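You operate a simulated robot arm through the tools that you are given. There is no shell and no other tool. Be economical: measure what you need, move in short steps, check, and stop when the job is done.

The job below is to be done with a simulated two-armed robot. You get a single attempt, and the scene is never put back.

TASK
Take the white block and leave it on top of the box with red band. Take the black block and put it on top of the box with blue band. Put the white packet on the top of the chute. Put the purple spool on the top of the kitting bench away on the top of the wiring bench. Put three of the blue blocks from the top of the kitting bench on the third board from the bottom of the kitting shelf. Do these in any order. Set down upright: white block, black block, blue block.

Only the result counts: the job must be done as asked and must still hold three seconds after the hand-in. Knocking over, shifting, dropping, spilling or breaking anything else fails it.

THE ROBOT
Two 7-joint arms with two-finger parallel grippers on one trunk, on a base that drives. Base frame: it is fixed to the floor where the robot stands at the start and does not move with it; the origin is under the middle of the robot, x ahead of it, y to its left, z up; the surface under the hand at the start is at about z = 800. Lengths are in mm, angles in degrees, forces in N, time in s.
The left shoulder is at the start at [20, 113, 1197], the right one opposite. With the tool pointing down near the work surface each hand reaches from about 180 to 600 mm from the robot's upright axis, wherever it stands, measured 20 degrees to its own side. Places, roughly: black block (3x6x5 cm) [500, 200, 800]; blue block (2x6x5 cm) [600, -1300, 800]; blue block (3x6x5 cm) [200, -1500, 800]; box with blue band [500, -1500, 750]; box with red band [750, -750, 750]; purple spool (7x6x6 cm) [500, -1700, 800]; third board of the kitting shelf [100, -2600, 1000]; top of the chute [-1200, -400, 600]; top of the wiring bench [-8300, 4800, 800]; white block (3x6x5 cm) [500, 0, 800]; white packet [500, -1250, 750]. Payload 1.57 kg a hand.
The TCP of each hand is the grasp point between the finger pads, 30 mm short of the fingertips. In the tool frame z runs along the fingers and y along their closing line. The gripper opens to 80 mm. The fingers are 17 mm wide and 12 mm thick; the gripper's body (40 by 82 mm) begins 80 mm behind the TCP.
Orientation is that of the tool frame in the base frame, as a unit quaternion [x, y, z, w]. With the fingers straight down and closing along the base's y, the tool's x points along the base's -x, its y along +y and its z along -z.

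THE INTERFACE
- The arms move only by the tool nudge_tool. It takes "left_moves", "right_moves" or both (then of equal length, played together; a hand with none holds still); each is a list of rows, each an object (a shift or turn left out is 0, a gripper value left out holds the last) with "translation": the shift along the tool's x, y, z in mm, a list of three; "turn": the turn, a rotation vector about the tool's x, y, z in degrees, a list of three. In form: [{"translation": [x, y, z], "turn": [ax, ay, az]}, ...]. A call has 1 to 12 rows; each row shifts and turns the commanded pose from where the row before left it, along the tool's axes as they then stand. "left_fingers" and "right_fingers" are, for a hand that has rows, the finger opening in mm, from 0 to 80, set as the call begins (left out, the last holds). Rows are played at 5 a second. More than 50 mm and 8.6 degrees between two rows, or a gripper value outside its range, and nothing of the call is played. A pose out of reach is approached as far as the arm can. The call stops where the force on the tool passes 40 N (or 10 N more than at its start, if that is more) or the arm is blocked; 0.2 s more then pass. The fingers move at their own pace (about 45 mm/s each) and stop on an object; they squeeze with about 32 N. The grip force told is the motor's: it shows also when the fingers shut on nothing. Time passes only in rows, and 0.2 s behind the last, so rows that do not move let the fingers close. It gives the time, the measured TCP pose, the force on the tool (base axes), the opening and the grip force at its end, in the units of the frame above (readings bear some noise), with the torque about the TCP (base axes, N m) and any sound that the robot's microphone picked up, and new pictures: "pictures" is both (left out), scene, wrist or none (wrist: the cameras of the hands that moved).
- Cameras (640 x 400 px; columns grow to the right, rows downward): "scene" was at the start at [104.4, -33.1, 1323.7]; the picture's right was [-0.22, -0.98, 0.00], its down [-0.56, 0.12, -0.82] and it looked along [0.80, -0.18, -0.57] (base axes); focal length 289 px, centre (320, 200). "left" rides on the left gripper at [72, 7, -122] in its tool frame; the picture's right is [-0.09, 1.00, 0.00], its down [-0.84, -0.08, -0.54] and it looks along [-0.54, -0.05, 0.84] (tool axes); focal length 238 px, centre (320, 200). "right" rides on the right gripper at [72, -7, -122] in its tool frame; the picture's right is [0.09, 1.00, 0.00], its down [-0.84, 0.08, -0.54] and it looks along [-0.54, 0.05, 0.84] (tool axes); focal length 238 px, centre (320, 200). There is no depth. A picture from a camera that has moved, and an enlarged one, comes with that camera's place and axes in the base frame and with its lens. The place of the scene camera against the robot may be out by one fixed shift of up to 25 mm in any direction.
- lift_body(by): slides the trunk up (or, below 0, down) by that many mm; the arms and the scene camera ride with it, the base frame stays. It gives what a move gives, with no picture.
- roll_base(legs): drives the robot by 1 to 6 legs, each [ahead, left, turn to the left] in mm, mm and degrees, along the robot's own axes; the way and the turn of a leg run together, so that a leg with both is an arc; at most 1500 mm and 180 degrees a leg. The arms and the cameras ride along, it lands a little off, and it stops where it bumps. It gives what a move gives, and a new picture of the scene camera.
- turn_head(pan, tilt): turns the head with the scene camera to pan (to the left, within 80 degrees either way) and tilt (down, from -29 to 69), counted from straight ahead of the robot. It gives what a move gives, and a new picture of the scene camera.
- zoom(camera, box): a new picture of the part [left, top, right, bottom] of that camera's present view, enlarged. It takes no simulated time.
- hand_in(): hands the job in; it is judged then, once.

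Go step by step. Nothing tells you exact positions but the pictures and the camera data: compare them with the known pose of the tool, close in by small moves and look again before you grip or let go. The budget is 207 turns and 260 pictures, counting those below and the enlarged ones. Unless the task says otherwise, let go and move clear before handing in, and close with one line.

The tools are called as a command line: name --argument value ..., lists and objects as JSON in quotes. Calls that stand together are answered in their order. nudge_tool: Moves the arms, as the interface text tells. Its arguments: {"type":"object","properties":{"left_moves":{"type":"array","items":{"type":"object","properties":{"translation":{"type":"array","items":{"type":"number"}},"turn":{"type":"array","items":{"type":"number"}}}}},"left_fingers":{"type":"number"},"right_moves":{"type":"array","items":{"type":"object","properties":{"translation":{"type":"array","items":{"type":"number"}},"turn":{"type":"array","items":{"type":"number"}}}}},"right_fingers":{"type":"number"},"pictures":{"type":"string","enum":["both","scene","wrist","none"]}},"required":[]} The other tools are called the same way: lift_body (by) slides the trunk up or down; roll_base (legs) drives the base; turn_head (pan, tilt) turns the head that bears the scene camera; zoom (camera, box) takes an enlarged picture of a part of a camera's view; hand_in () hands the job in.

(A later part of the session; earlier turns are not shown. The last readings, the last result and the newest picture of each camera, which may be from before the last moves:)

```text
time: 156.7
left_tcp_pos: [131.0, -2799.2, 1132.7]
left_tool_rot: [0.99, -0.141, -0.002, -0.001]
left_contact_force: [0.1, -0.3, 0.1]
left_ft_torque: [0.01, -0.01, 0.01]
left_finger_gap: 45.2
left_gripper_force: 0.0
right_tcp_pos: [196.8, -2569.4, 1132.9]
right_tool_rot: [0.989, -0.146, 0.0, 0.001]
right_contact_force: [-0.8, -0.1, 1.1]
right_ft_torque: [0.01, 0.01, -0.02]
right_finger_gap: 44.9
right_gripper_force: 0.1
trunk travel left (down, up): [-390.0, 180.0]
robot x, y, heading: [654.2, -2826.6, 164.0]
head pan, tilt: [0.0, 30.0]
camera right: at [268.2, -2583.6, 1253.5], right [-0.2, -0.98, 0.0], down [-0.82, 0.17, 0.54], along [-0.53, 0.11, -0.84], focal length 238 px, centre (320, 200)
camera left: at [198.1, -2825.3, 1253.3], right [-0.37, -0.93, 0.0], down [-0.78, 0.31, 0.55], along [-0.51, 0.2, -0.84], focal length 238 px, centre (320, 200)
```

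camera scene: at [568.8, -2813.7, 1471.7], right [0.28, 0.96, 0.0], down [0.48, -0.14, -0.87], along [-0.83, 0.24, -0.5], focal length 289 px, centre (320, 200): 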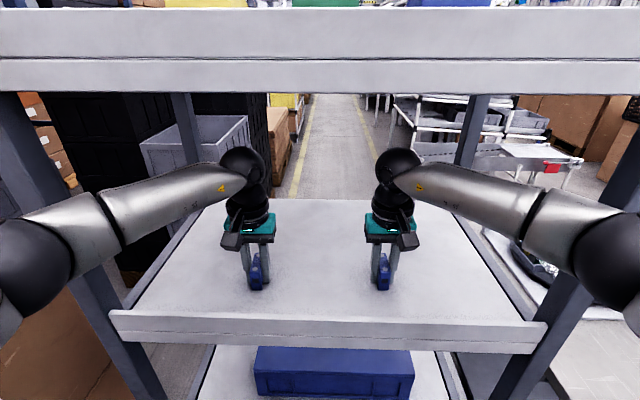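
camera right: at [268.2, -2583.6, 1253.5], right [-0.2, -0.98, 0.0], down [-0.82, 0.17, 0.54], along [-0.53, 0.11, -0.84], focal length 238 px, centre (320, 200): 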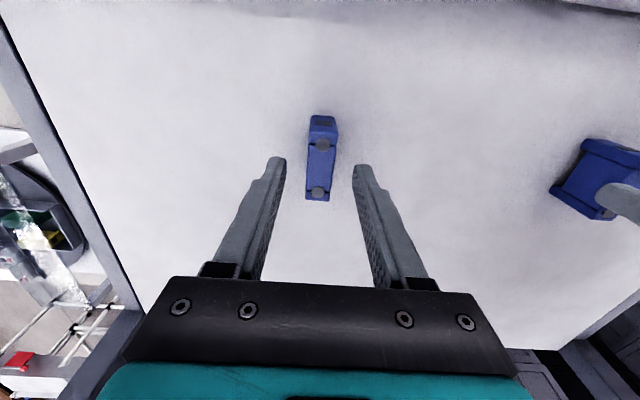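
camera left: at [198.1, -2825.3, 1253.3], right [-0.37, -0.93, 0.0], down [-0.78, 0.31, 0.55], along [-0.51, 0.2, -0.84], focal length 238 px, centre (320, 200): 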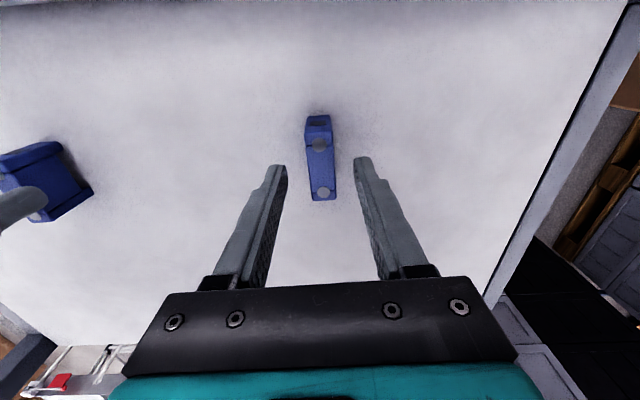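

Both blue blocks stand on the third board. I back out and return for the third block, P2.

roll_base --legs '[[-320, 0, 0], [0, -770, 0], [250, 0, 0]]'

lift_body --by -180

turn_head --pan -10 --tilt 45

```text
time: 164.1
left_tcp_pos: [418.7, -2073.3, 1131.8]
left_tool_rot: [0.99, -0.142, -0.002, 0.0]
left_contact_force: [-0.4, 0.1, -0.1]
left_ft_torque: [0.03, -0.02, 0.02]
left_finger_gap: 44.7
left_gripper_force: 0.0
right_tcp_pos: [485.8, -1842.8, 1132.3]
right_tool_rot: [0.989, -0.147, 0.0, 0.0]
right_contact_force: [0.2, -0.6, 0.4]
right_ft_torque: [0.03, -0.03, -0.01]
right_finger_gap: 45.1
right_gripper_force: 0.1
trunk travel left (down, up): [-390.0, 180.0]
robot x, y, heading: [942.7, -2105.2, 163.8]
head pan, tilt: [0.0, 30.0]
camera scene: at [853.5, -2088.5, 1471.1], right [0.28, 0.96, 0.0], down [0.48, -0.14, -0.87], along [-0.83, 0.24, -0.5], focal length 289 px, centre (320, 200)
```

scene: 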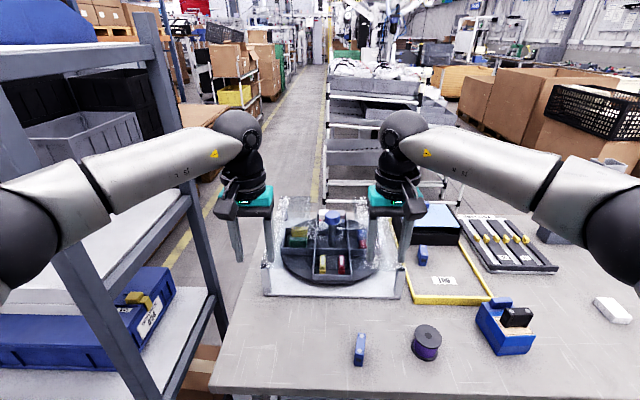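

```text
time: 166.1
left_tcp_pos: [420.3, -2074.5, 952.2]
left_tool_rot: [0.99, -0.143, -0.003, 0.0]
left_contact_force: [-0.7, 0.2, -0.3]
left_ft_torque: [0.02, 0.01, -0.02]
left_finger_gap: 44.8
left_gripper_force: 0.0
right_tcp_pos: [487.6, -1843.8, 952.8]
right_tool_rot: [0.989, -0.148, -0.001, -0.001]
right_contact_force: [0.5, -0.4, -0.2]
right_ft_torque: [0.02, -0.03, -0.01]
right_finger_gap: 44.9
right_gripper_force: 0.2
trunk travel left (down, up): [-210.0, 360.0]
robot x, y, heading: [939.6, -2101.3, 163.7]
head pan, tilt: [0.0, 30.0]
```

```text
time: 166.8
left_tcp_pos: [421.2, -2072.3, 952.2]
left_tool_rot: [0.99, -0.143, -0.003, 0.001]
left_contact_force: [0.3, -0.4, 0.0]
left_ft_torque: [-0.04, -0.05, -0.01]
left_finger_gap: 45.1
left_gripper_force: 0.2
right_tcp_pos: [488.5, -1844.0, 952.3]
right_tool_rot: [0.989, -0.148, 0.001, 0.0]
right_contact_force: [-0.9, 0.0, -0.5]
right_ft_torque: [0.0, -0.01, -0.03]
right_finger_gap: 44.8
right_gripper_force: 0.1
trunk travel left (down, up): [-210.0, 360.0]
robot x, y, heading: [941.4, -2101.5, 163.5]
head pan, tilt: [-10.0, 45.0]
camera scene: at [868.3, -2078.2, 1268.6], right [0.44, 0.9, 0.0], down [0.63, -0.31, -0.71], along [-0.63, 0.31, -0.71], focal length 289 px, centre (320, 200)
```

scene: 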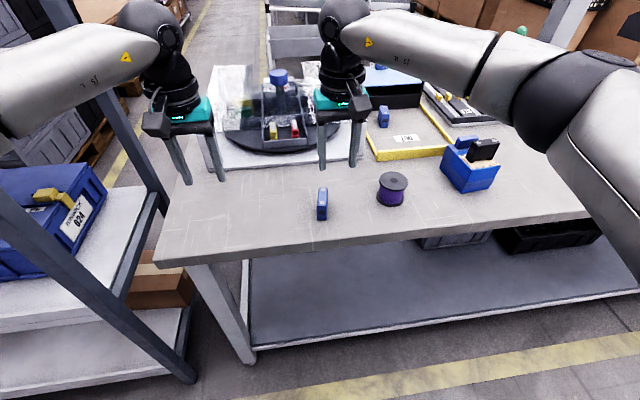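

nudge_tool --right_moves '[{"translation": [20, 0, 0]}, {}]' --right_fingers 70 --pictures "wrist"

zoom --camera "right" --box '[240, 80, 400, 200]'

```text
time: 167.4
left_tcp_pos: [420.9, -2073.7, 952.3]
left_tool_rot: [0.99, -0.142, -0.002, 0.0]
left_contact_force: [0.3, 0.2, 0.5]
left_ft_torque: [-0.03, 0.04, -0.02]
left_finger_gap: 44.9
left_gripper_force: 0.1
right_tcp_pos: [507.4, -1849.8, 951.6]
right_tool_rot: [0.989, -0.148, 0.0, 0.0]
right_contact_force: [-0.1, -0.8, 1.0]
right_ft_torque: [0.01, 0.0, -0.01]
right_finger_gap: 69.8
right_gripper_force: 0.0
trunk travel left (down, up): [-210.0, 360.0]
robot x, y, heading: [946.0, -2101.9, 163.8]
head pan, tilt: [-10.0, 45.0]
camera right: at [578.3, -1864.1, 1073.8], right [-0.2, -0.98, 0.0], down [-0.82, 0.17, 0.54], along [-0.53, 0.11, -0.84], focal length 238 px, centre (320, 200)
```

right: 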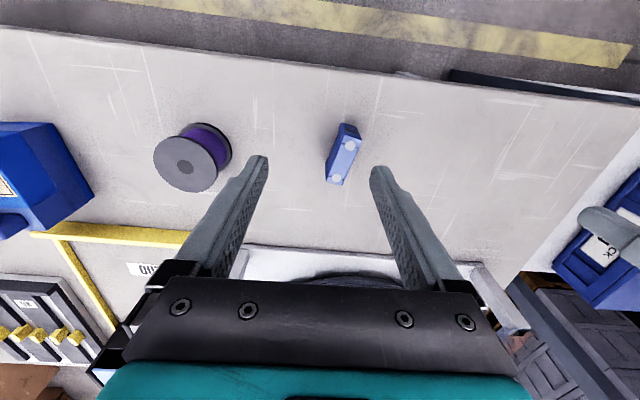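

```text
3.33 times, centred on (320, 140) of right
camera zoom: at [578.3, -1864.1, 1073.8], right [-0.2, -0.98, 0.0], down [-0.82, 0.17, 0.54], along [-0.53, 0.11, -0.84], focal length 794 px, centre (320, 400)
```

zoom: 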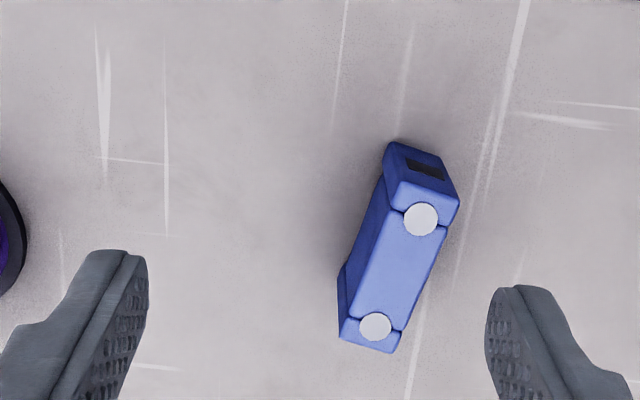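

nudge_tool --right_moves '[{"translation": [-24.6, 25.5, 0]}, {"turn": [0, 0, 6.8]}, {"turn": [0, 0, 6.8]}, {"translation": [0, 0, 43]}, {"translation": [0, 0, 43]}, {"translation": [0, 0, 20]}, {}]' --pictures "wrist"

```text
time: 169.0
left_tcp_pos: [421.1, -2073.2, 952.4]
left_tool_rot: [0.99, -0.143, -0.002, 0.001]
left_contact_force: [0.2, -0.4, 0.0]
left_ft_torque: [-0.01, 0.0, -0.01]
left_finger_gap: 45.0
left_gripper_force: 0.0
right_tcp_pos: [474.5, -1866.5, 846.3]
right_tool_rot: [0.965, -0.264, -0.001, 0.0]
right_contact_force: [0.0, -0.2, -1.0]
right_ft_torque: [0.0, 0.0, 0.01]
right_finger_gap: 70.0
right_gripper_force: 0.1
trunk travel left (down, up): [-210.0, 360.0]
robot x, y, heading: [941.7, -2105.5, 163.7]
head pan, tilt: [-10.0, 45.0]
camera right: at [540.8, -1898.1, 967.1], right [-0.43, -0.9, 0.0], down [-0.76, 0.36, 0.54], along [-0.49, 0.23, -0.84], focal length 238 px, centre (320, 200)
```

right: 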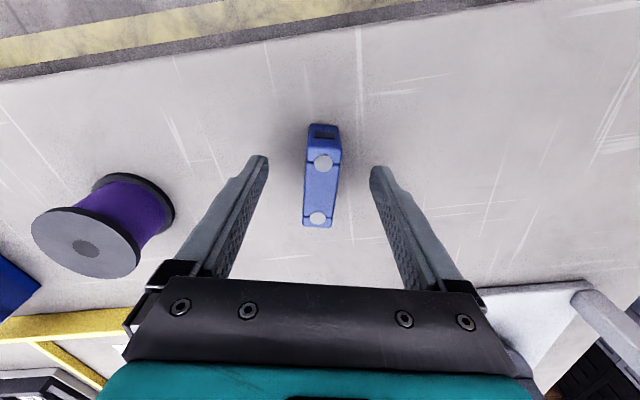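

Aligned with P2. I lower, grip and lift.

nudge_tool --right_moves '[{"translation": [0, 0, 11]}, {}]' --pictures "none"

nudge_tool --right_moves '[{}, {}, {}, {}, {}]' --right_fingers 0 --pictures "none"

nudge_tool --right_moves '[{"translation": [0, 0, -40]}, {"translation": [0, 0, -45]}, {"translation": [0, 0, -30]}, {}]' --pictures "none"

```text
time: 169.6
left_tcp_pos: [420.3, -2071.7, 953.0]
left_tool_rot: [0.99, -0.143, -0.003, 0.0]
left_contact_force: [0.3, 1.0, -0.4]
left_ft_torque: [-0.02, 0.05, 0.0]
left_finger_gap: 45.0
left_gripper_force: 0.1
right_tcp_pos: [476.0, -1867.9, 834.9]
right_tool_rot: [0.965, -0.264, -0.001, -0.001]
right_contact_force: [-0.1, -0.7, -0.8]
right_ft_torque: [-0.02, 0.01, 0.0]
right_finger_gap: 69.7
right_gripper_force: 0.0
trunk travel left (down, up): [-210.0, 360.0]
robot x, y, heading: [939.2, -2104.7, 163.9]
head pan, tilt: [-10.0, 45.0]
```

```text
time: 170.8
left_tcp_pos: [420.3, -2074.2, 952.1]
left_tool_rot: [0.99, -0.143, -0.003, 0.0]
left_contact_force: [0.1, -0.8, 0.0]
left_ft_torque: [0.0, -0.02, 0.01]
left_finger_gap: 45.0
left_gripper_force: 0.2
right_tcp_pos: [474.4, -1868.4, 836.0]
right_tool_rot: [0.965, -0.264, -0.001, 0.0]
right_contact_force: [0.0, -1.1, -0.2]
right_ft_torque: [-0.01, -0.04, -0.02]
right_finger_gap: 19.0
right_gripper_force: 32.1
trunk travel left (down, up): [-210.0, 360.0]
robot x, y, heading: [947.2, -2104.9, 164.0]
head pan, tilt: [-10.0, 45.0]
```

```text
time: 171.8
left_tcp_pos: [420.3, -2074.1, 952.5]
left_tool_rot: [0.99, -0.143, -0.003, 0.0]
left_contact_force: [-0.1, 0.3, 0.1]
left_ft_torque: [-0.03, 0.01, 0.02]
left_finger_gap: 45.0
left_gripper_force: 0.0
right_tcp_pos: [475.9, -1867.5, 949.4]
right_tool_rot: [0.965, -0.264, 0.0, 0.0]
right_contact_force: [0.7, 0.8, -0.7]
right_ft_torque: [0.01, 0.0, -0.03]
right_finger_gap: 19.0
right_gripper_force: 31.5
trunk travel left (down, up): [-210.0, 360.0]
robot x, y, heading: [942.8, -2103.7, 163.7]
head pan, tilt: [-10.0, 45.0]
```

P2 held. I retract the left hand, centre the right one, and go back behind the shelf.

nudge_tool --left_moves '[{"translation": [40, 0, 0]}, {"translation": [40, 0, 0]}, {"translation": [40, 0, 0]}, {"translation": [40, 0, 0]}, {"translation": [40, 0, 0]}, {}, {}]' --right_moves '[{}, {}, {}, {"translation": [16, 45, -5]}, {"translation": [16, 46, -5]}, {"turn": [0, 0, -7]}, {"turn": [0, 0, -7]}]' --pictures "none"

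roll_base --legs '[[-190, 0, 0], [0, 775, 0]]'

lift_body --by 180

turn_head --pan 0 --tilt 30

```text
time: 173.4
left_tcp_pos: [611.5, -2130.6, 951.2]
left_tool_rot: [0.99, -0.143, -0.001, 0.0]
left_contact_force: [0.4, -0.2, 0.3]
left_ft_torque: [0.0, 0.01, 0.0]
left_finger_gap: 45.2
left_gripper_force: 0.0
right_tcp_pos: [455.6, -1962.2, 960.9]
right_tool_rot: [0.99, -0.144, 0.0, 0.0]
right_contact_force: [0.0, 0.5, 0.1]
right_ft_torque: [0.0, 0.01, -0.02]
right_finger_gap: 19.1
right_gripper_force: 31.5
trunk travel left (down, up): [-210.0, 360.0]
robot x, y, heading: [940.6, -2102.2, 163.9]
head pan, tilt: [-10.0, 45.0]
```

```text
time: 178.7
left_tcp_pos: [578.6, -2925.4, 949.9]
left_tool_rot: [0.99, -0.142, -0.003, 0.0]
left_contact_force: [-0.7, 0.2, 0.5]
left_ft_torque: [-0.01, 0.01, -0.01]
left_finger_gap: 45.2
left_gripper_force: 0.0
right_tcp_pos: [421.6, -2758.3, 959.7]
right_tool_rot: [0.99, -0.142, 0.001, -0.001]
right_contact_force: [0.7, 1.0, 0.0]
right_ft_torque: [0.0, 0.0, -0.01]
right_finger_gap: 19.0
right_gripper_force: 32.0
trunk travel left (down, up): [-210.0, 360.0]
robot x, y, heading: [910.4, -2899.2, 164.0]
head pan, tilt: [-10.0, 45.0]
camera scene: at [834.5, -2872.7, 1268.6], right [0.44, 0.9, 0.0], down [0.64, -0.31, -0.71], along [-0.64, 0.31, -0.71], focal length 289 px, centre (320, 200)
```

scene: 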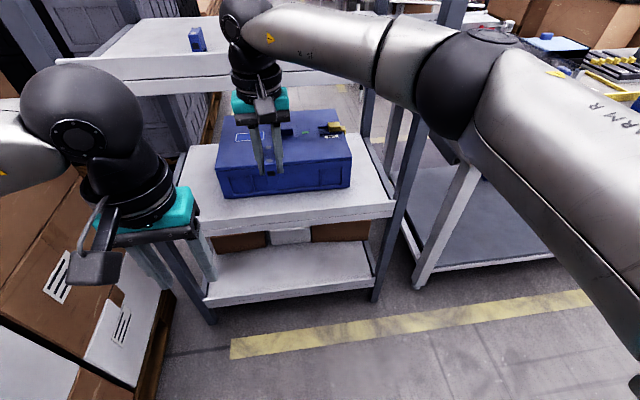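

```text
time: 180.7
left_tcp_pos: [577.7, -2926.4, 1131.5]
left_tool_rot: [0.99, -0.141, -0.001, 0.0]
left_contact_force: [-0.6, 0.1, 1.4]
left_ft_torque: [0.0, -0.01, 0.02]
left_finger_gap: 45.1
left_gripper_force: 0.1
right_tcp_pos: [421.7, -2758.3, 1139.0]
right_tool_rot: [0.99, -0.143, -0.001, 0.0]
right_contact_force: [0.6, -0.7, -1.2]
right_ft_torque: [-0.02, 0.0, 0.03]
right_finger_gap: 19.2
right_gripper_force: 32.1
trunk travel left (down, up): [-390.0, 180.0]
robot x, y, heading: [908.5, -2898.9, 164.0]
head pan, tilt: [-10.0, 45.0]
```

```text
time: 181.5
left_tcp_pos: [577.4, -2924.6, 1131.8]
left_tool_rot: [0.99, -0.14, -0.002, 0.0]
left_contact_force: [0.1, 0.7, -0.5]
left_ft_torque: [-0.06, 0.03, -0.01]
left_finger_gap: 45.0
left_gripper_force: 0.1
right_tcp_pos: [422.5, -2759.1, 1140.2]
right_tool_rot: [0.99, -0.143, 0.0, 0.0]
right_contact_force: [0.0, 0.6, -1.1]
right_ft_torque: [-0.01, 0.02, 0.01]
right_finger_gap: 18.9
right_gripper_force: 31.7
trunk travel left (down, up): [-390.0, 180.0]
robot x, y, heading: [906.3, -2899.2, 163.7]
head pan, tilt: [0.0, 30.0]
camera scene: at [820.7, -2883.1, 1471.1], right [0.28, 0.96, 0.0], down [0.48, -0.14, -0.87], along [-0.83, 0.24, -0.5], focal length 289 px, centre (320, 200)
```

scene: 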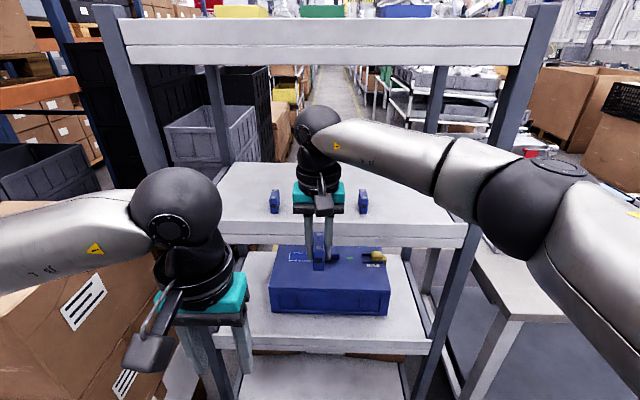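

roll_base --legs '[[265, 0, 0]]'

nudge_tool --right_moves '[{"translation": [0, 0, 30]}, {"translation": [0, 0, 18]}, {"translation": [0, 0, 3]}, {}]' --pictures "wrist"

```text
time: 183.4
left_tcp_pos: [324.0, -2852.2, 1131.1]
left_tool_rot: [0.99, -0.141, -0.002, 0.001]
left_contact_force: [1.0, 0.2, 0.2]
left_ft_torque: [0.0, 0.01, -0.01]
left_finger_gap: 44.8
left_gripper_force: 0.0
right_tcp_pos: [168.0, -2684.8, 1139.2]
right_tool_rot: [0.99, -0.142, 0.0, 0.0]
right_contact_force: [0.1, -0.3, -0.5]
right_ft_torque: [0.02, -0.02, -0.03]
right_finger_gap: 19.0
right_gripper_force: 32.6
trunk travel left (down, up): [-390.0, 180.0]
robot x, y, heading: [656.2, -2822.6, 164.0]
head pan, tilt: [0.0, 30.0]
camera scene: at [566.4, -2810.0, 1471.1], right [0.28, 0.96, 0.0], down [0.48, -0.14, -0.87], along [-0.83, 0.24, -0.5], focal length 289 px, centre (320, 200)
```

scene: 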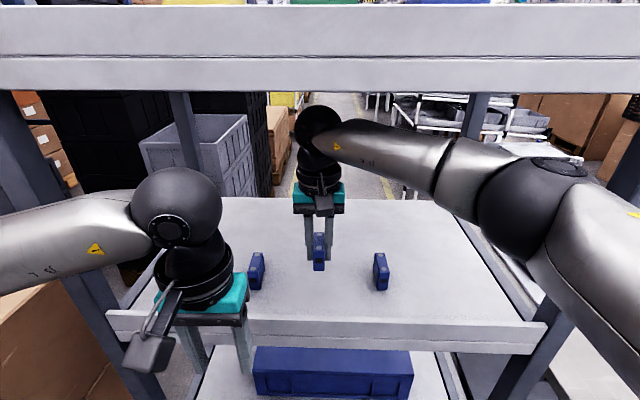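

```text
time: 184.4
left_tcp_pos: [325.4, -2852.7, 1131.5]
left_tool_rot: [0.99, -0.141, -0.001, 0.001]
left_contact_force: [-0.3, -0.2, 0.1]
left_ft_torque: [0.0, 0.0, 0.01]
left_finger_gap: 45.1
left_gripper_force: 0.1
right_tcp_pos: [169.0, -2685.8, 1087.9]
right_tool_rot: [0.99, -0.143, -0.001, -0.001]
right_contact_force: [-0.1, 0.3, -0.9]
right_ft_torque: [-0.01, -0.01, 0.03]
right_finger_gap: 18.9
right_gripper_force: 32.1
trunk travel left (down, up): [-390.0, 180.0]
robot x, y, heading: [656.1, -2823.7, 163.9]
head pan, tilt: [0.0, 30.0]
camera right: at [240.0, -2699.2, 1209.8], right [-0.19, -0.98, 0.0], down [-0.82, 0.16, 0.54], along [-0.53, 0.11, -0.84], focal length 238 px, centre (320, 200)
```

right: 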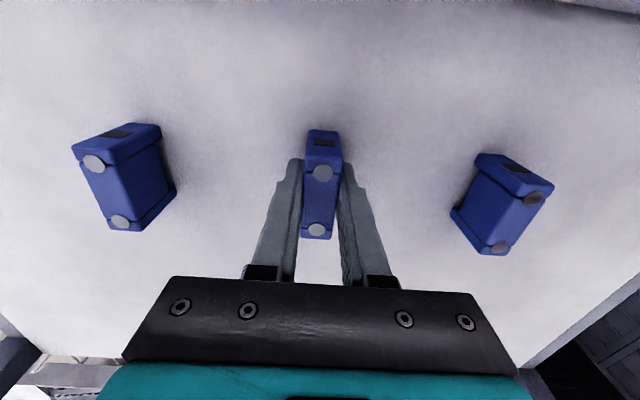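

nudge_tool --right_moves '[{"translation": [0, 0, 2.5]}, {}]' --pictures "none"

```text
time: 185.0
left_tcp_pos: [324.7, -2852.7, 1130.9]
left_tool_rot: [0.99, -0.141, -0.003, 0.0]
left_contact_force: [0.5, -0.3, -0.1]
left_ft_torque: [0.02, 0.01, 0.01]
left_finger_gap: 45.2
left_gripper_force: 0.0
right_tcp_pos: [167.2, -2685.8, 1086.4]
right_tool_rot: [0.99, -0.143, 0.0, -0.001]
right_contact_force: [0.2, -0.4, -1.0]
right_ft_torque: [0.01, 0.01, -0.01]
right_finger_gap: 18.9
right_gripper_force: 31.8
trunk travel left (down, up): [-390.0, 180.0]
robot x, y, heading: [658.1, -2823.4, 163.8]
head pan, tilt: [0.0, 30.0]
```

nudge_tool --right_moves '[{"translation": [0, 0, 2]}, {}]' --pictures "none"

```text
time: 185.6
left_tcp_pos: [324.7, -2852.3, 1130.3]
left_tool_rot: [0.99, -0.141, -0.002, 0.001]
left_contact_force: [0.2, -0.1, -0.2]
left_ft_torque: [0.0, -0.01, 0.03]
left_finger_gap: 44.8
left_gripper_force: 0.0
right_tcp_pos: [169.8, -2685.0, 1084.5]
right_tool_rot: [0.99, -0.142, -0.002, -0.001]
right_contact_force: [-1.4, 0.2, 7.6]
right_ft_torque: [-0.04, -0.13, -0.02]
right_finger_gap: 18.8
right_gripper_force: 31.3
trunk travel left (down, up): [-390.0, 180.0]
robot x, y, heading: [657.1, -2824.1, 164.1]
head pan, tilt: [0.0, 30.0]
```

Light contact; release and rise.

nudge_tool --right_moves '[{}, {}, {}]' --right_fingers 45 --pictures "none"

nudge_tool --right_moves '[{"translation": [0, 0, -20]}, {"translation": [0, 0, -20]}, {"translation": [0, 0, -12]}, {}]' --pictures "wrist"

roll_base --legs '[[-280, 0, 0]]'

```text
time: 186.4
left_tcp_pos: [323.6, -2852.6, 1131.3]
left_tool_rot: [0.99, -0.14, -0.003, 0.001]
left_contact_force: [-0.3, 0.5, -0.9]
left_ft_torque: [0.0, 0.0, 0.0]
left_finger_gap: 45.1
left_gripper_force: 0.1
right_tcp_pos: [168.0, -2685.2, 1082.8]
right_tool_rot: [0.99, -0.142, 0.0, 0.0]
right_contact_force: [0.0, -0.1, 0.0]
right_ft_torque: [-0.01, -0.03, 0.01]
right_finger_gap: 45.2
right_gripper_force: 0.1
trunk travel left (down, up): [-390.0, 180.0]
robot x, y, heading: [654.0, -2822.1, 163.8]
head pan, tilt: [0.0, 30.0]
```

```text
time: 187.4
left_tcp_pos: [325.8, -2852.8, 1131.2]
left_tool_rot: [0.99, -0.14, -0.003, 0.0]
left_contact_force: [-0.3, -0.1, -0.6]
left_ft_torque: [-0.01, 0.02, -0.05]
left_finger_gap: 44.9
left_gripper_force: 0.0
right_tcp_pos: [168.5, -2685.7, 1136.0]
right_tool_rot: [0.99, -0.142, 0.0, 0.0]
right_contact_force: [0.2, -0.5, 0.2]
right_ft_torque: [-0.01, 0.01, 0.01]
right_finger_gap: 45.4
right_gripper_force: 0.0
trunk travel left (down, up): [-390.0, 180.0]
robot x, y, heading: [653.4, -2820.7, 164.0]
head pan, tilt: [0.0, 30.0]
camera right: at [240.1, -2699.4, 1257.6], right [-0.19, -0.98, 0.0], down [-0.82, 0.16, 0.54], along [-0.53, 0.1, -0.84], focal length 238 px, centre (320, 200)
```

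right: 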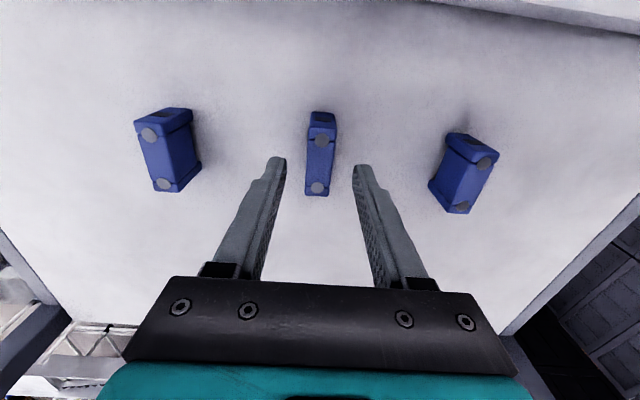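

```text
time: 189.3
left_tcp_pos: [593.2, -2928.7, 1131.9]
left_tool_rot: [0.99, -0.143, -0.003, 0.0]
left_contact_force: [0.0, 0.4, -0.8]
left_ft_torque: [0.0, 0.03, -0.02]
left_finger_gap: 44.9
left_gripper_force: 0.1
right_tcp_pos: [437.9, -2761.7, 1136.3]
right_tool_rot: [0.989, -0.145, 0.0, 0.001]
right_contact_force: [1.4, -0.1, 0.4]
right_ft_torque: [0.0, 0.03, 0.01]
right_finger_gap: 44.8
right_gripper_force: 0.0
trunk travel left (down, up): [-390.0, 180.0]
robot x, y, heading: [923.5, -2902.1, 163.7]
head pan, tilt: [0.0, 30.0]
camera scene: at [835.8, -2887.7, 1471.2], right [0.28, 0.96, 0.0], down [0.48, -0.14, -0.87], along [-0.83, 0.24, -0.5], focal length 289 px, centre (320, 200)
```

scene: 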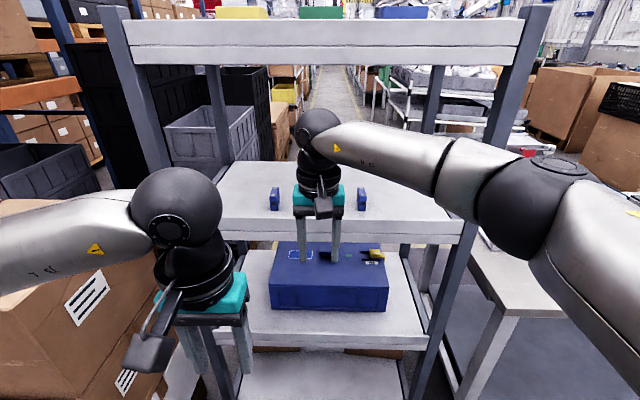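

All three blue blocks are placed. Now the spool (left hand) and the packet (right hand).

roll_base --legs '[[0, -1319, 0]]'

nudge_tool --left_moves '[{"translation": [0, 25, 0]}, {"translation": [0, 25, 0]}, {"translation": [0, 25, 0]}, {"translation": [0, 25, 0]}, {"translation": [0, 25, 0]}]' --right_moves '[{"translation": [20, -40, 0]}, {"translation": [20, -40, 0]}, {"translation": [0, -40, 0]}, {"translation": [0, -40, 0]}, {"translation": [0, -40, 0]}]' --pictures "none"

lift_body --by -200

roll_base --legs '[[325, 0, 0]]'

```text
time: 196.0
left_tcp_pos: [968.4, -1655.1, 1130.6]
left_tool_rot: [0.989, -0.146, -0.002, 0.001]
left_contact_force: [-0.1, 0.2, 0.5]
left_ft_torque: [-0.04, -0.05, 0.01]
left_finger_gap: 45.0
left_gripper_force: 0.0
right_tcp_pos: [813.4, -1486.3, 1135.2]
right_tool_rot: [0.989, -0.149, 0.0, 0.001]
right_contact_force: [0.4, 1.0, -0.3]
right_ft_torque: [-0.03, -0.01, 0.02]
right_finger_gap: 45.0
right_gripper_force: 0.1
trunk travel left (down, up): [-390.0, 180.0]
robot x, y, heading: [1299.3, -1629.0, 163.1]
head pan, tilt: [0.0, 30.0]
camera scene: at [1211.3, -1614.4, 1471.2], right [0.29, 0.96, 0.0], down [0.48, -0.14, -0.87], along [-0.83, 0.25, -0.5], focal length 289 px, centre (320, 200)
```

scene: 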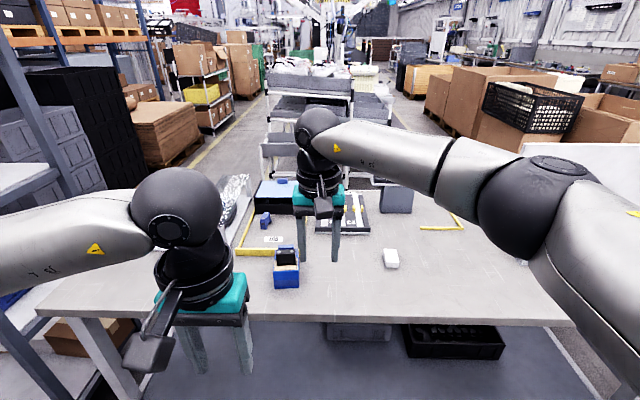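

```text
time: 197.2
left_tcp_pos: [932.5, -1775.6, 1130.4]
left_tool_rot: [0.989, -0.146, -0.002, 0.001]
left_contact_force: [-0.3, 0.1, 0.1]
left_ft_torque: [0.04, 0.01, -0.01]
left_finger_gap: 44.9
left_gripper_force: 0.0
right_tcp_pos: [913.0, -1306.2, 1136.2]
right_tool_rot: [0.989, -0.147, -0.001, 0.0]
right_contact_force: [0.4, -0.2, 1.6]
right_ft_torque: [0.03, 0.03, -0.02]
right_finger_gap: 45.3
right_gripper_force: 0.0
trunk travel left (down, up): [-390.0, 180.0]
robot x, y, heading: [1295.9, -1630.7, 162.9]
head pan, tilt: [0.0, 30.0]
```

```text
time: 199.4
left_tcp_pos: [932.0, -1774.9, 930.8]
left_tool_rot: [0.989, -0.146, -0.003, 0.001]
left_contact_force: [0.5, 0.2, 0.1]
left_ft_torque: [0.01, 0.04, -0.01]
left_finger_gap: 45.0
left_gripper_force: 0.1
right_tcp_pos: [911.3, -1307.1, 936.4]
right_tool_rot: [0.989, -0.149, -0.001, 0.0]
right_contact_force: [0.5, -0.4, -0.2]
right_ft_torque: [0.0, 0.01, 0.02]
right_finger_gap: 45.0
right_gripper_force: 0.1
trunk travel left (down, up): [-190.0, 380.0]
robot x, y, heading: [1299.5, -1627.8, 163.2]
head pan, tilt: [0.0, 30.0]
```

```text
time: 201.5
left_tcp_pos: [621.6, -1682.8, 930.4]
left_tool_rot: [0.989, -0.145, -0.002, 0.0]
left_contact_force: [-0.5, -0.3, -0.1]
left_ft_torque: [0.0, 0.0, 0.01]
left_finger_gap: 45.1
left_gripper_force: 0.2
right_tcp_pos: [601.8, -1214.2, 935.7]
right_tool_rot: [0.989, -0.147, 0.0, 0.0]
right_contact_force: [0.0, -0.4, 0.0]
right_ft_torque: [0.01, 0.01, 0.0]
right_finger_gap: 44.6
right_gripper_force: 0.0
trunk travel left (down, up): [-190.0, 380.0]
robot x, y, heading: [987.2, -1535.6, 163.5]
head pan, tilt: [0.0, 30.0]
camera scene: at [901.5, -1522.0, 1271.1], right [0.29, 0.96, 0.0], down [0.48, -0.14, -0.87], along [-0.83, 0.25, -0.5], focal length 289 px, centre (320, 200)
```

scene: 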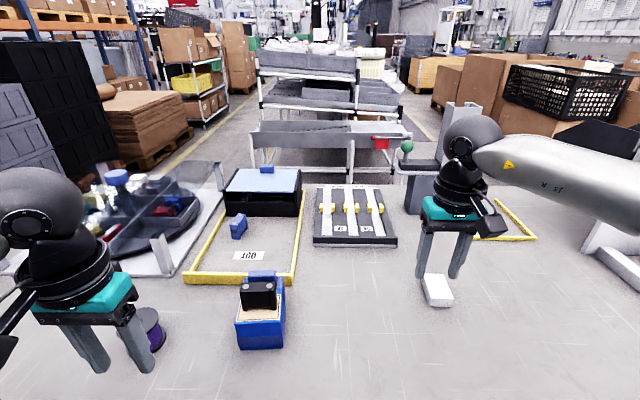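

nudge_tool --left_moves '[{}, {}, {}]' --right_moves '[{}, {}, {}]' --left_fingers 80 --right_fingers 80 --pictures "wrist"

```text
time: 202.3
left_tcp_pos: [622.5, -1682.3, 931.3]
left_tool_rot: [0.989, -0.145, -0.003, 0.0]
left_contact_force: [-0.1, -0.4, 0.9]
left_ft_torque: [-0.05, 0.01, -0.01]
left_finger_gap: 79.9
left_gripper_force: 0.0
right_tcp_pos: [603.4, -1214.2, 936.6]
right_tool_rot: [0.989, -0.148, 0.0, 0.0]
right_contact_force: [0.3, 0.0, -0.5]
right_ft_torque: [-0.01, 0.02, 0.01]
right_finger_gap: 79.8
right_gripper_force: 0.1
trunk travel left (down, up): [-190.0, 380.0]
robot x, y, heading: [993.0, -1533.1, 163.6]
head pan, tilt: [0.0, 30.0]
camera right: at [673.1, -1229.1, 1057.8], right [-0.2, -0.98, 0.0], down [-0.82, 0.17, 0.54], along [-0.53, 0.11, -0.84], focal length 238 px, centre (320, 200)
camera left: at [689.0, -1709.0, 1051.7], right [-0.37, -0.93, 0.0], down [-0.78, 0.32, 0.55], along [-0.51, 0.2, -0.84], focal length 238 px, centre (320, 200)
```

right: 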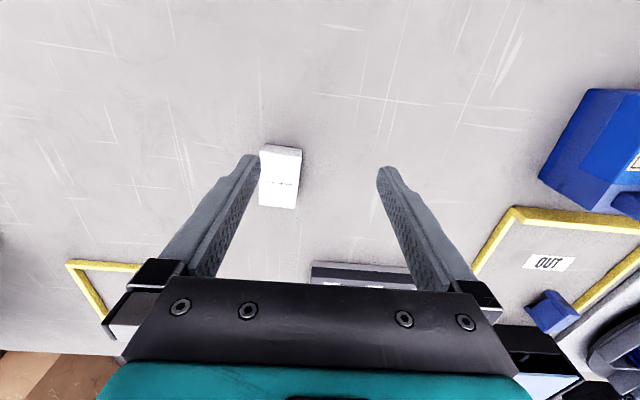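
left: 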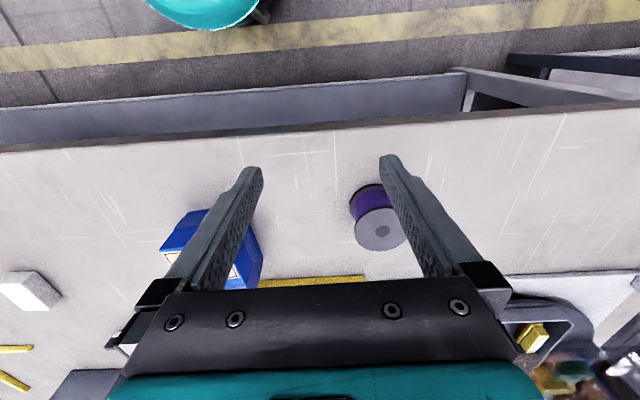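

nudge_tool --left_moves '[{"translation": [-20, 27, 0]}, {"translation": [-20, 27, 0]}, {}]' --right_moves '[{"translation": [-28, -19, 0]}, {"translation": [-28, -19.4, 0]}, {"turn": [0, 0, 2.8]}]' --pictures "wrist"

zoom --camera "left" --box '[240, 120, 400, 240]'

zoom --camera "right" --box '[240, 120, 400, 240]'

```text
time: 203.1
left_tcp_pos: [568.9, -1723.8, 930.5]
left_tool_rot: [0.989, -0.145, -0.002, 0.0]
left_contact_force: [0.4, 0.0, -0.1]
left_ft_torque: [-0.01, 0.0, -0.02]
left_finger_gap: 80.0
left_gripper_force: 0.0
right_tcp_pos: [559.6, -1161.6, 937.4]
right_tool_rot: [0.985, -0.171, -0.002, 0.001]
right_contact_force: [-0.5, 0.0, 0.0]
right_ft_torque: [-0.01, 0.0, -0.03]
right_finger_gap: 79.9
right_gripper_force: 0.1
trunk travel left (down, up): [-190.0, 380.0]
robot x, y, heading: [989.3, -1537.6, 163.6]
head pan, tilt: [0.0, 30.0]
camera right: at [629.9, -1179.7, 1057.5], right [-0.25, -0.97, 0.0], down [-0.81, 0.21, 0.54], along [-0.53, 0.14, -0.84], focal length 238 px, centre (320, 200)
camera left: at [634.9, -1749.1, 1051.9], right [-0.38, -0.93, 0.0], down [-0.78, 0.32, 0.55], along [-0.51, 0.2, -0.84], focal length 238 px, centre (320, 200)
```

right: 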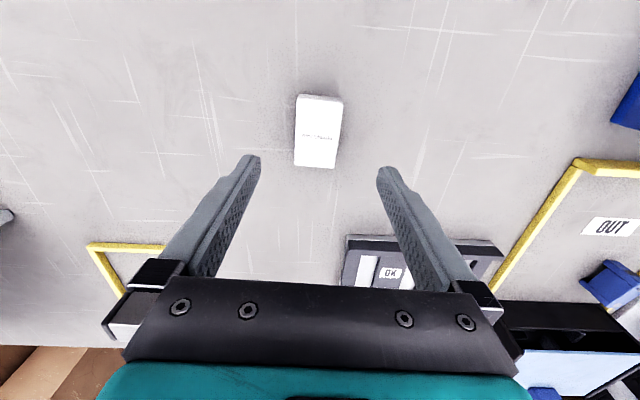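
left: 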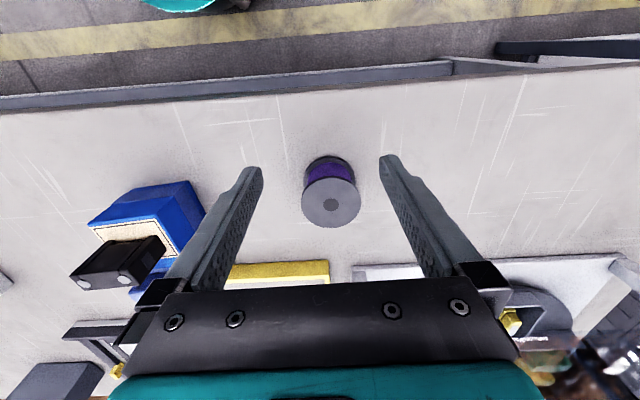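

```text
3.33 times, centred on (320, 180) of left
camera zoom: at [634.9, -1749.1, 1051.9], right [-0.38, -0.93, 0.0], down [-0.78, 0.32, 0.55], along [-0.51, 0.2, -0.84], focal length 794 px, centre (320, 267)
```

zoom: 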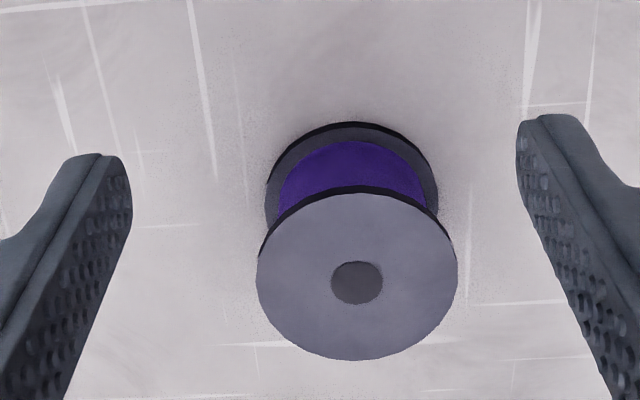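

```text
3.33 times, centred on (320, 180) of right
camera zoom: at [629.9, -1179.7, 1057.5], right [-0.25, -0.97, 0.0], down [-0.81, 0.21, 0.54], along [-0.53, 0.14, -0.84], focal length 794 px, centre (320, 267)
```

zoom: 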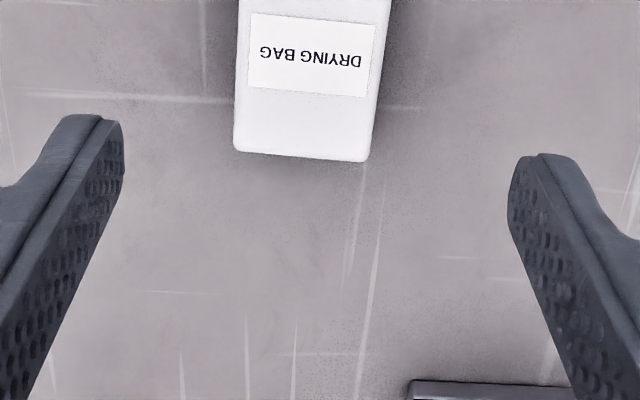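

nudge_tool --left_moves '[{"translation": [-31, 2.7, 0]}, {"translation": [-31.4, 2.7, 0]}, {"translation": [0, 0, 0]}, {}]' --right_moves '[{"translation": [-8, -3.5, 0]}, {"translation": [0, 0, 40]}, {"translation": [0, 0, 30]}, {}]' --right_fingers 70 --pictures "wrist"

```text
time: 204.1
left_tcp_pos: [506.9, -1709.4, 930.3]
left_tool_rot: [0.989, -0.146, -0.002, 0.001]
left_contact_force: [-0.4, 0.4, -0.5]
left_ft_torque: [-0.03, 0.01, -0.03]
left_finger_gap: 80.3
left_gripper_force: 0.0
right_tcp_pos: [553.6, -1155.9, 865.5]
right_tool_rot: [0.985, -0.173, 0.0, 0.0]
right_contact_force: [-0.5, 0.4, 0.4]
right_ft_torque: [0.0, 0.0, -0.04]
right_finger_gap: 70.0
right_gripper_force: 0.1
trunk travel left (down, up): [-190.0, 380.0]
robot x, y, heading: [985.5, -1538.7, 163.5]
head pan, tilt: [0.0, 30.0]
camera right: at [624.2, -1173.2, 987.6], right [-0.25, -0.97, 0.0], down [-0.81, 0.21, 0.54], along [-0.53, 0.14, -0.84], focal length 238 px, centre (320, 200)
camera left: at [573.4, -1736.9, 1051.8], right [-0.38, -0.93, 0.0], down [-0.78, 0.32, 0.55], along [-0.51, 0.2, -0.84], focal length 238 px, centre (320, 200)
```

right: 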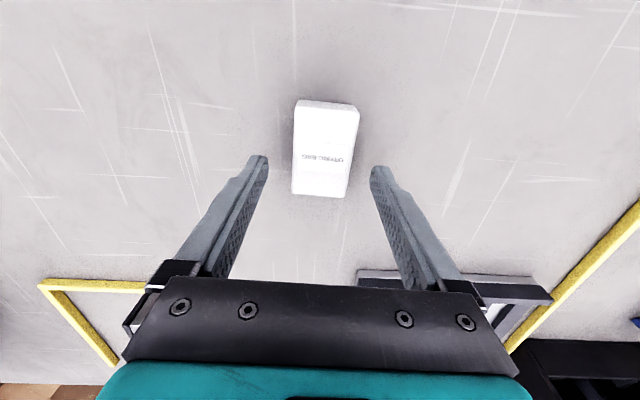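
left: 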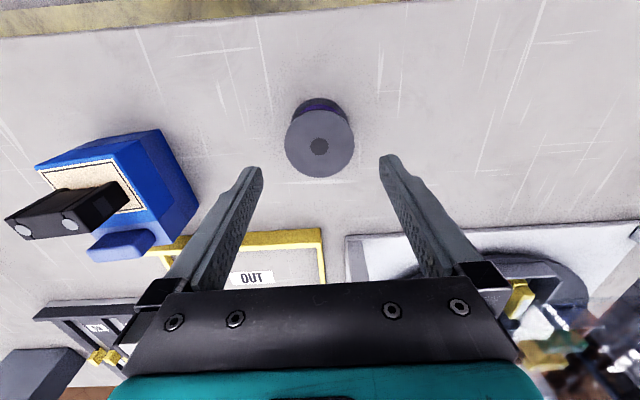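

Both centred. I lower both hands and grip.

nudge_tool --left_moves '[{"translation": [0, 0, 40]}, {"translation": [0, 0, 40]}, {"translation": [0, 0, 10]}, {}]' --right_moves '[{"translation": [5, 2, 0]}, {"translation": [0, 0, 20]}, {"translation": [0, 0, 13]}, {}]' --pictures "none"

nudge_tool --left_moves '[{}, {}, {}, {}]' --right_moves '[{}, {}, {}, {}]' --left_fingers 0 --right_fingers 0 --pictures "wrist"

```text
time: 205.1
left_tcp_pos: [507.1, -1708.7, 841.7]
left_tool_rot: [0.989, -0.146, -0.003, 0.0]
left_contact_force: [0.0, -0.1, 0.2]
left_ft_torque: [0.0, 0.05, -0.01]
left_finger_gap: 80.1
left_gripper_force: 0.1
right_tcp_pos: [558.3, -1160.0, 834.3]
right_tool_rot: [0.985, -0.172, -0.001, -0.001]
right_contact_force: [0.1, -0.2, 0.3]
right_ft_torque: [0.01, 0.02, -0.03]
right_finger_gap: 70.2
right_gripper_force: 0.0
trunk travel left (down, up): [-190.0, 380.0]
robot x, y, heading: [989.0, -1537.8, 163.1]
head pan, tilt: [0.0, 30.0]
```

```text
time: 206.1
left_tcp_pos: [506.6, -1708.3, 841.9]
left_tool_rot: [0.989, -0.146, -0.002, 0.0]
left_contact_force: [0.9, -0.3, 0.0]
left_ft_torque: [0.03, 0.0, -0.02]
left_finger_gap: 60.7
left_gripper_force: 32.0
right_tcp_pos: [558.2, -1160.1, 834.0]
right_tool_rot: [0.985, -0.172, 0.0, 0.0]
right_contact_force: [1.1, 0.4, -0.3]
right_ft_torque: [0.0, -0.02, 0.05]
right_finger_gap: 42.9
right_gripper_force: 32.4
trunk travel left (down, up): [-190.0, 380.0]
robot x, y, heading: [989.3, -1539.1, 163.2]
head pan, tilt: [0.0, 30.0]
camera right: at [628.1, -1177.3, 954.9], right [-0.25, -0.97, 0.0], down [-0.81, 0.21, 0.54], along [-0.53, 0.14, -0.84], focal length 238 px, centre (320, 200)
camera left: at [573.1, -1736.2, 961.9], right [-0.38, -0.93, 0.0], down [-0.78, 0.32, 0.55], along [-0.51, 0.2, -0.84], focal length 238 px, centre (320, 200)
```

right: 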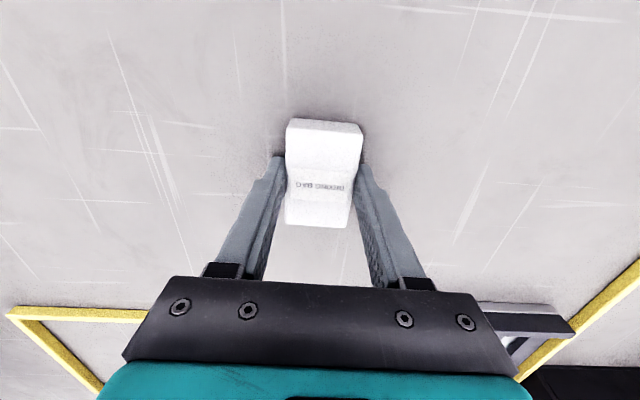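
left: 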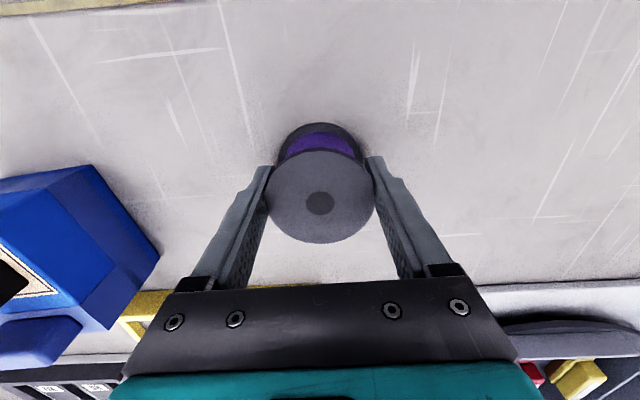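

nudge_tool --left_moves '[{"translation": [0, 0, -15]}, {"translation": [0, 0, -35]}, {"translation": [0, 0, -40]}, {"translation": [0, 0, -40]}, {"translation": [0, 0, -40]}, {}]' --right_moves '[{"translation": [0, 0, -15]}, {"translation": [0, 0, -35]}, {"translation": [0, 0, -40]}, {"translation": [0, 0, -40]}, {"translation": [0, 0, -40]}, {}]' --pictures "wrist"

```text
time: 207.5
left_tcp_pos: [507.4, -1709.3, 1011.4]
left_tool_rot: [0.989, -0.145, -0.002, 0.001]
left_contact_force: [0.4, 0.0, -2.3]
left_ft_torque: [0.01, 0.01, -0.02]
left_finger_gap: 60.1
left_gripper_force: 32.4
right_tcp_pos: [557.0, -1158.7, 1003.1]
right_tool_rot: [0.985, -0.171, 0.001, 0.0]
right_contact_force: [0.1, -0.2, 0.0]
right_ft_torque: [-0.02, -0.01, -0.01]
right_finger_gap: 43.0
right_gripper_force: 32.2
trunk travel left (down, up): [-190.0, 380.0]
robot x, y, heading: [989.4, -1536.6, 163.4]
head pan, tilt: [0.0, 30.0]
camera right: at [626.9, -1176.5, 1124.8], right [-0.25, -0.97, 0.0], down [-0.81, 0.21, 0.54], along [-0.52, 0.14, -0.84], focal length 238 px, centre (320, 200)
camera left: at [574.1, -1736.0, 1132.0], right [-0.37, -0.93, 0.0], down [-0.78, 0.31, 0.55], along [-0.51, 0.2, -0.84], focal length 238 px, centre (320, 200)
```

right: 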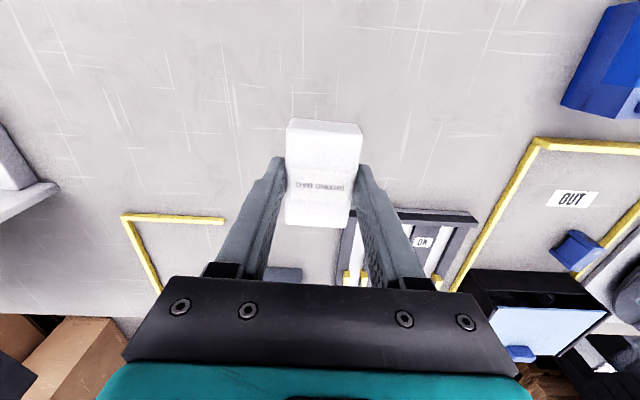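
left: 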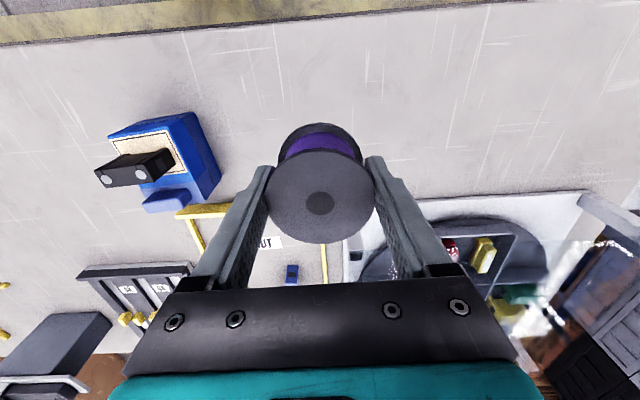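

Both are held. I tuck the hands in and drive back round the left end into the front aisle.

nudge_tool --left_moves '[{"translation": [35, -20, 0]}, {"translation": [35, -20, 0]}, {"translation": [35, -20, 0]}, {"translation": [35, -20, 0]}]' --right_moves '[{"translation": [35, 15, 0]}, {"translation": [35, 15, 0]}, {"translation": [35, 15, 0]}, {"translation": [35, 15, 0]}]' --pictures "none"

roll_base --legs '[[-280, 0, 0], [0, -1270, 0], [0, -1255, 0]]'

```text
time: 208.5
left_tcp_pos: [666.6, -1672.9, 1010.6]
left_tool_rot: [0.989, -0.145, -0.002, 0.0]
left_contact_force: [-0.5, -0.2, -1.5]
left_ft_torque: [-0.01, 0.0, 0.0]
left_finger_gap: 60.4
left_gripper_force: 31.8
right_tcp_pos: [668.7, -1263.7, 1002.9]
right_tool_rot: [0.985, -0.173, -0.001, -0.001]
right_contact_force: [0.3, -0.9, 0.1]
right_ft_torque: [0.02, 0.02, 0.03]
right_finger_gap: 43.1
right_gripper_force: 31.9
trunk travel left (down, up): [-190.0, 380.0]
robot x, y, heading: [988.8, -1535.7, 163.5]
head pan, tilt: [0.0, 30.0]
```

```text
time: 222.4
left_tcp_pos: [1654.4, 668.7, 1009.1]
left_tool_rot: [0.989, -0.147, -0.001, 0.001]
left_contact_force: [-0.3, -0.7, -2.3]
left_ft_torque: [0.0, -0.01, -0.02]
left_finger_gap: 60.1
left_gripper_force: 31.9
right_tcp_pos: [1658.7, 1078.7, 1003.2]
right_tool_rot: [0.985, -0.172, 0.0, 0.0]
right_contact_force: [0.5, -0.4, -1.1]
right_ft_torque: [-0.01, 0.0, -0.01]
right_finger_gap: 43.0
right_gripper_force: 31.9
trunk travel left (down, up): [-190.0, 380.0]
robot x, y, heading: [1980.6, 806.0, 163.3]
head pan, tilt: [0.0, 30.0]
camera scene: at [1892.3, 819.7, 1271.2], right [0.29, 0.96, 0.0], down [0.48, -0.14, -0.87], along [-0.83, 0.25, -0.5], focal length 289 px, centre (320, 200)
```

scene: 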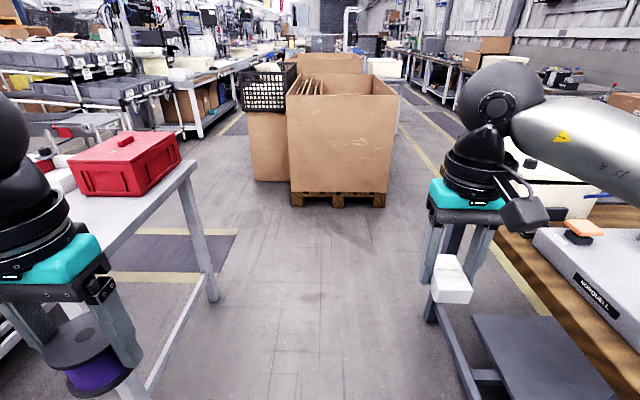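

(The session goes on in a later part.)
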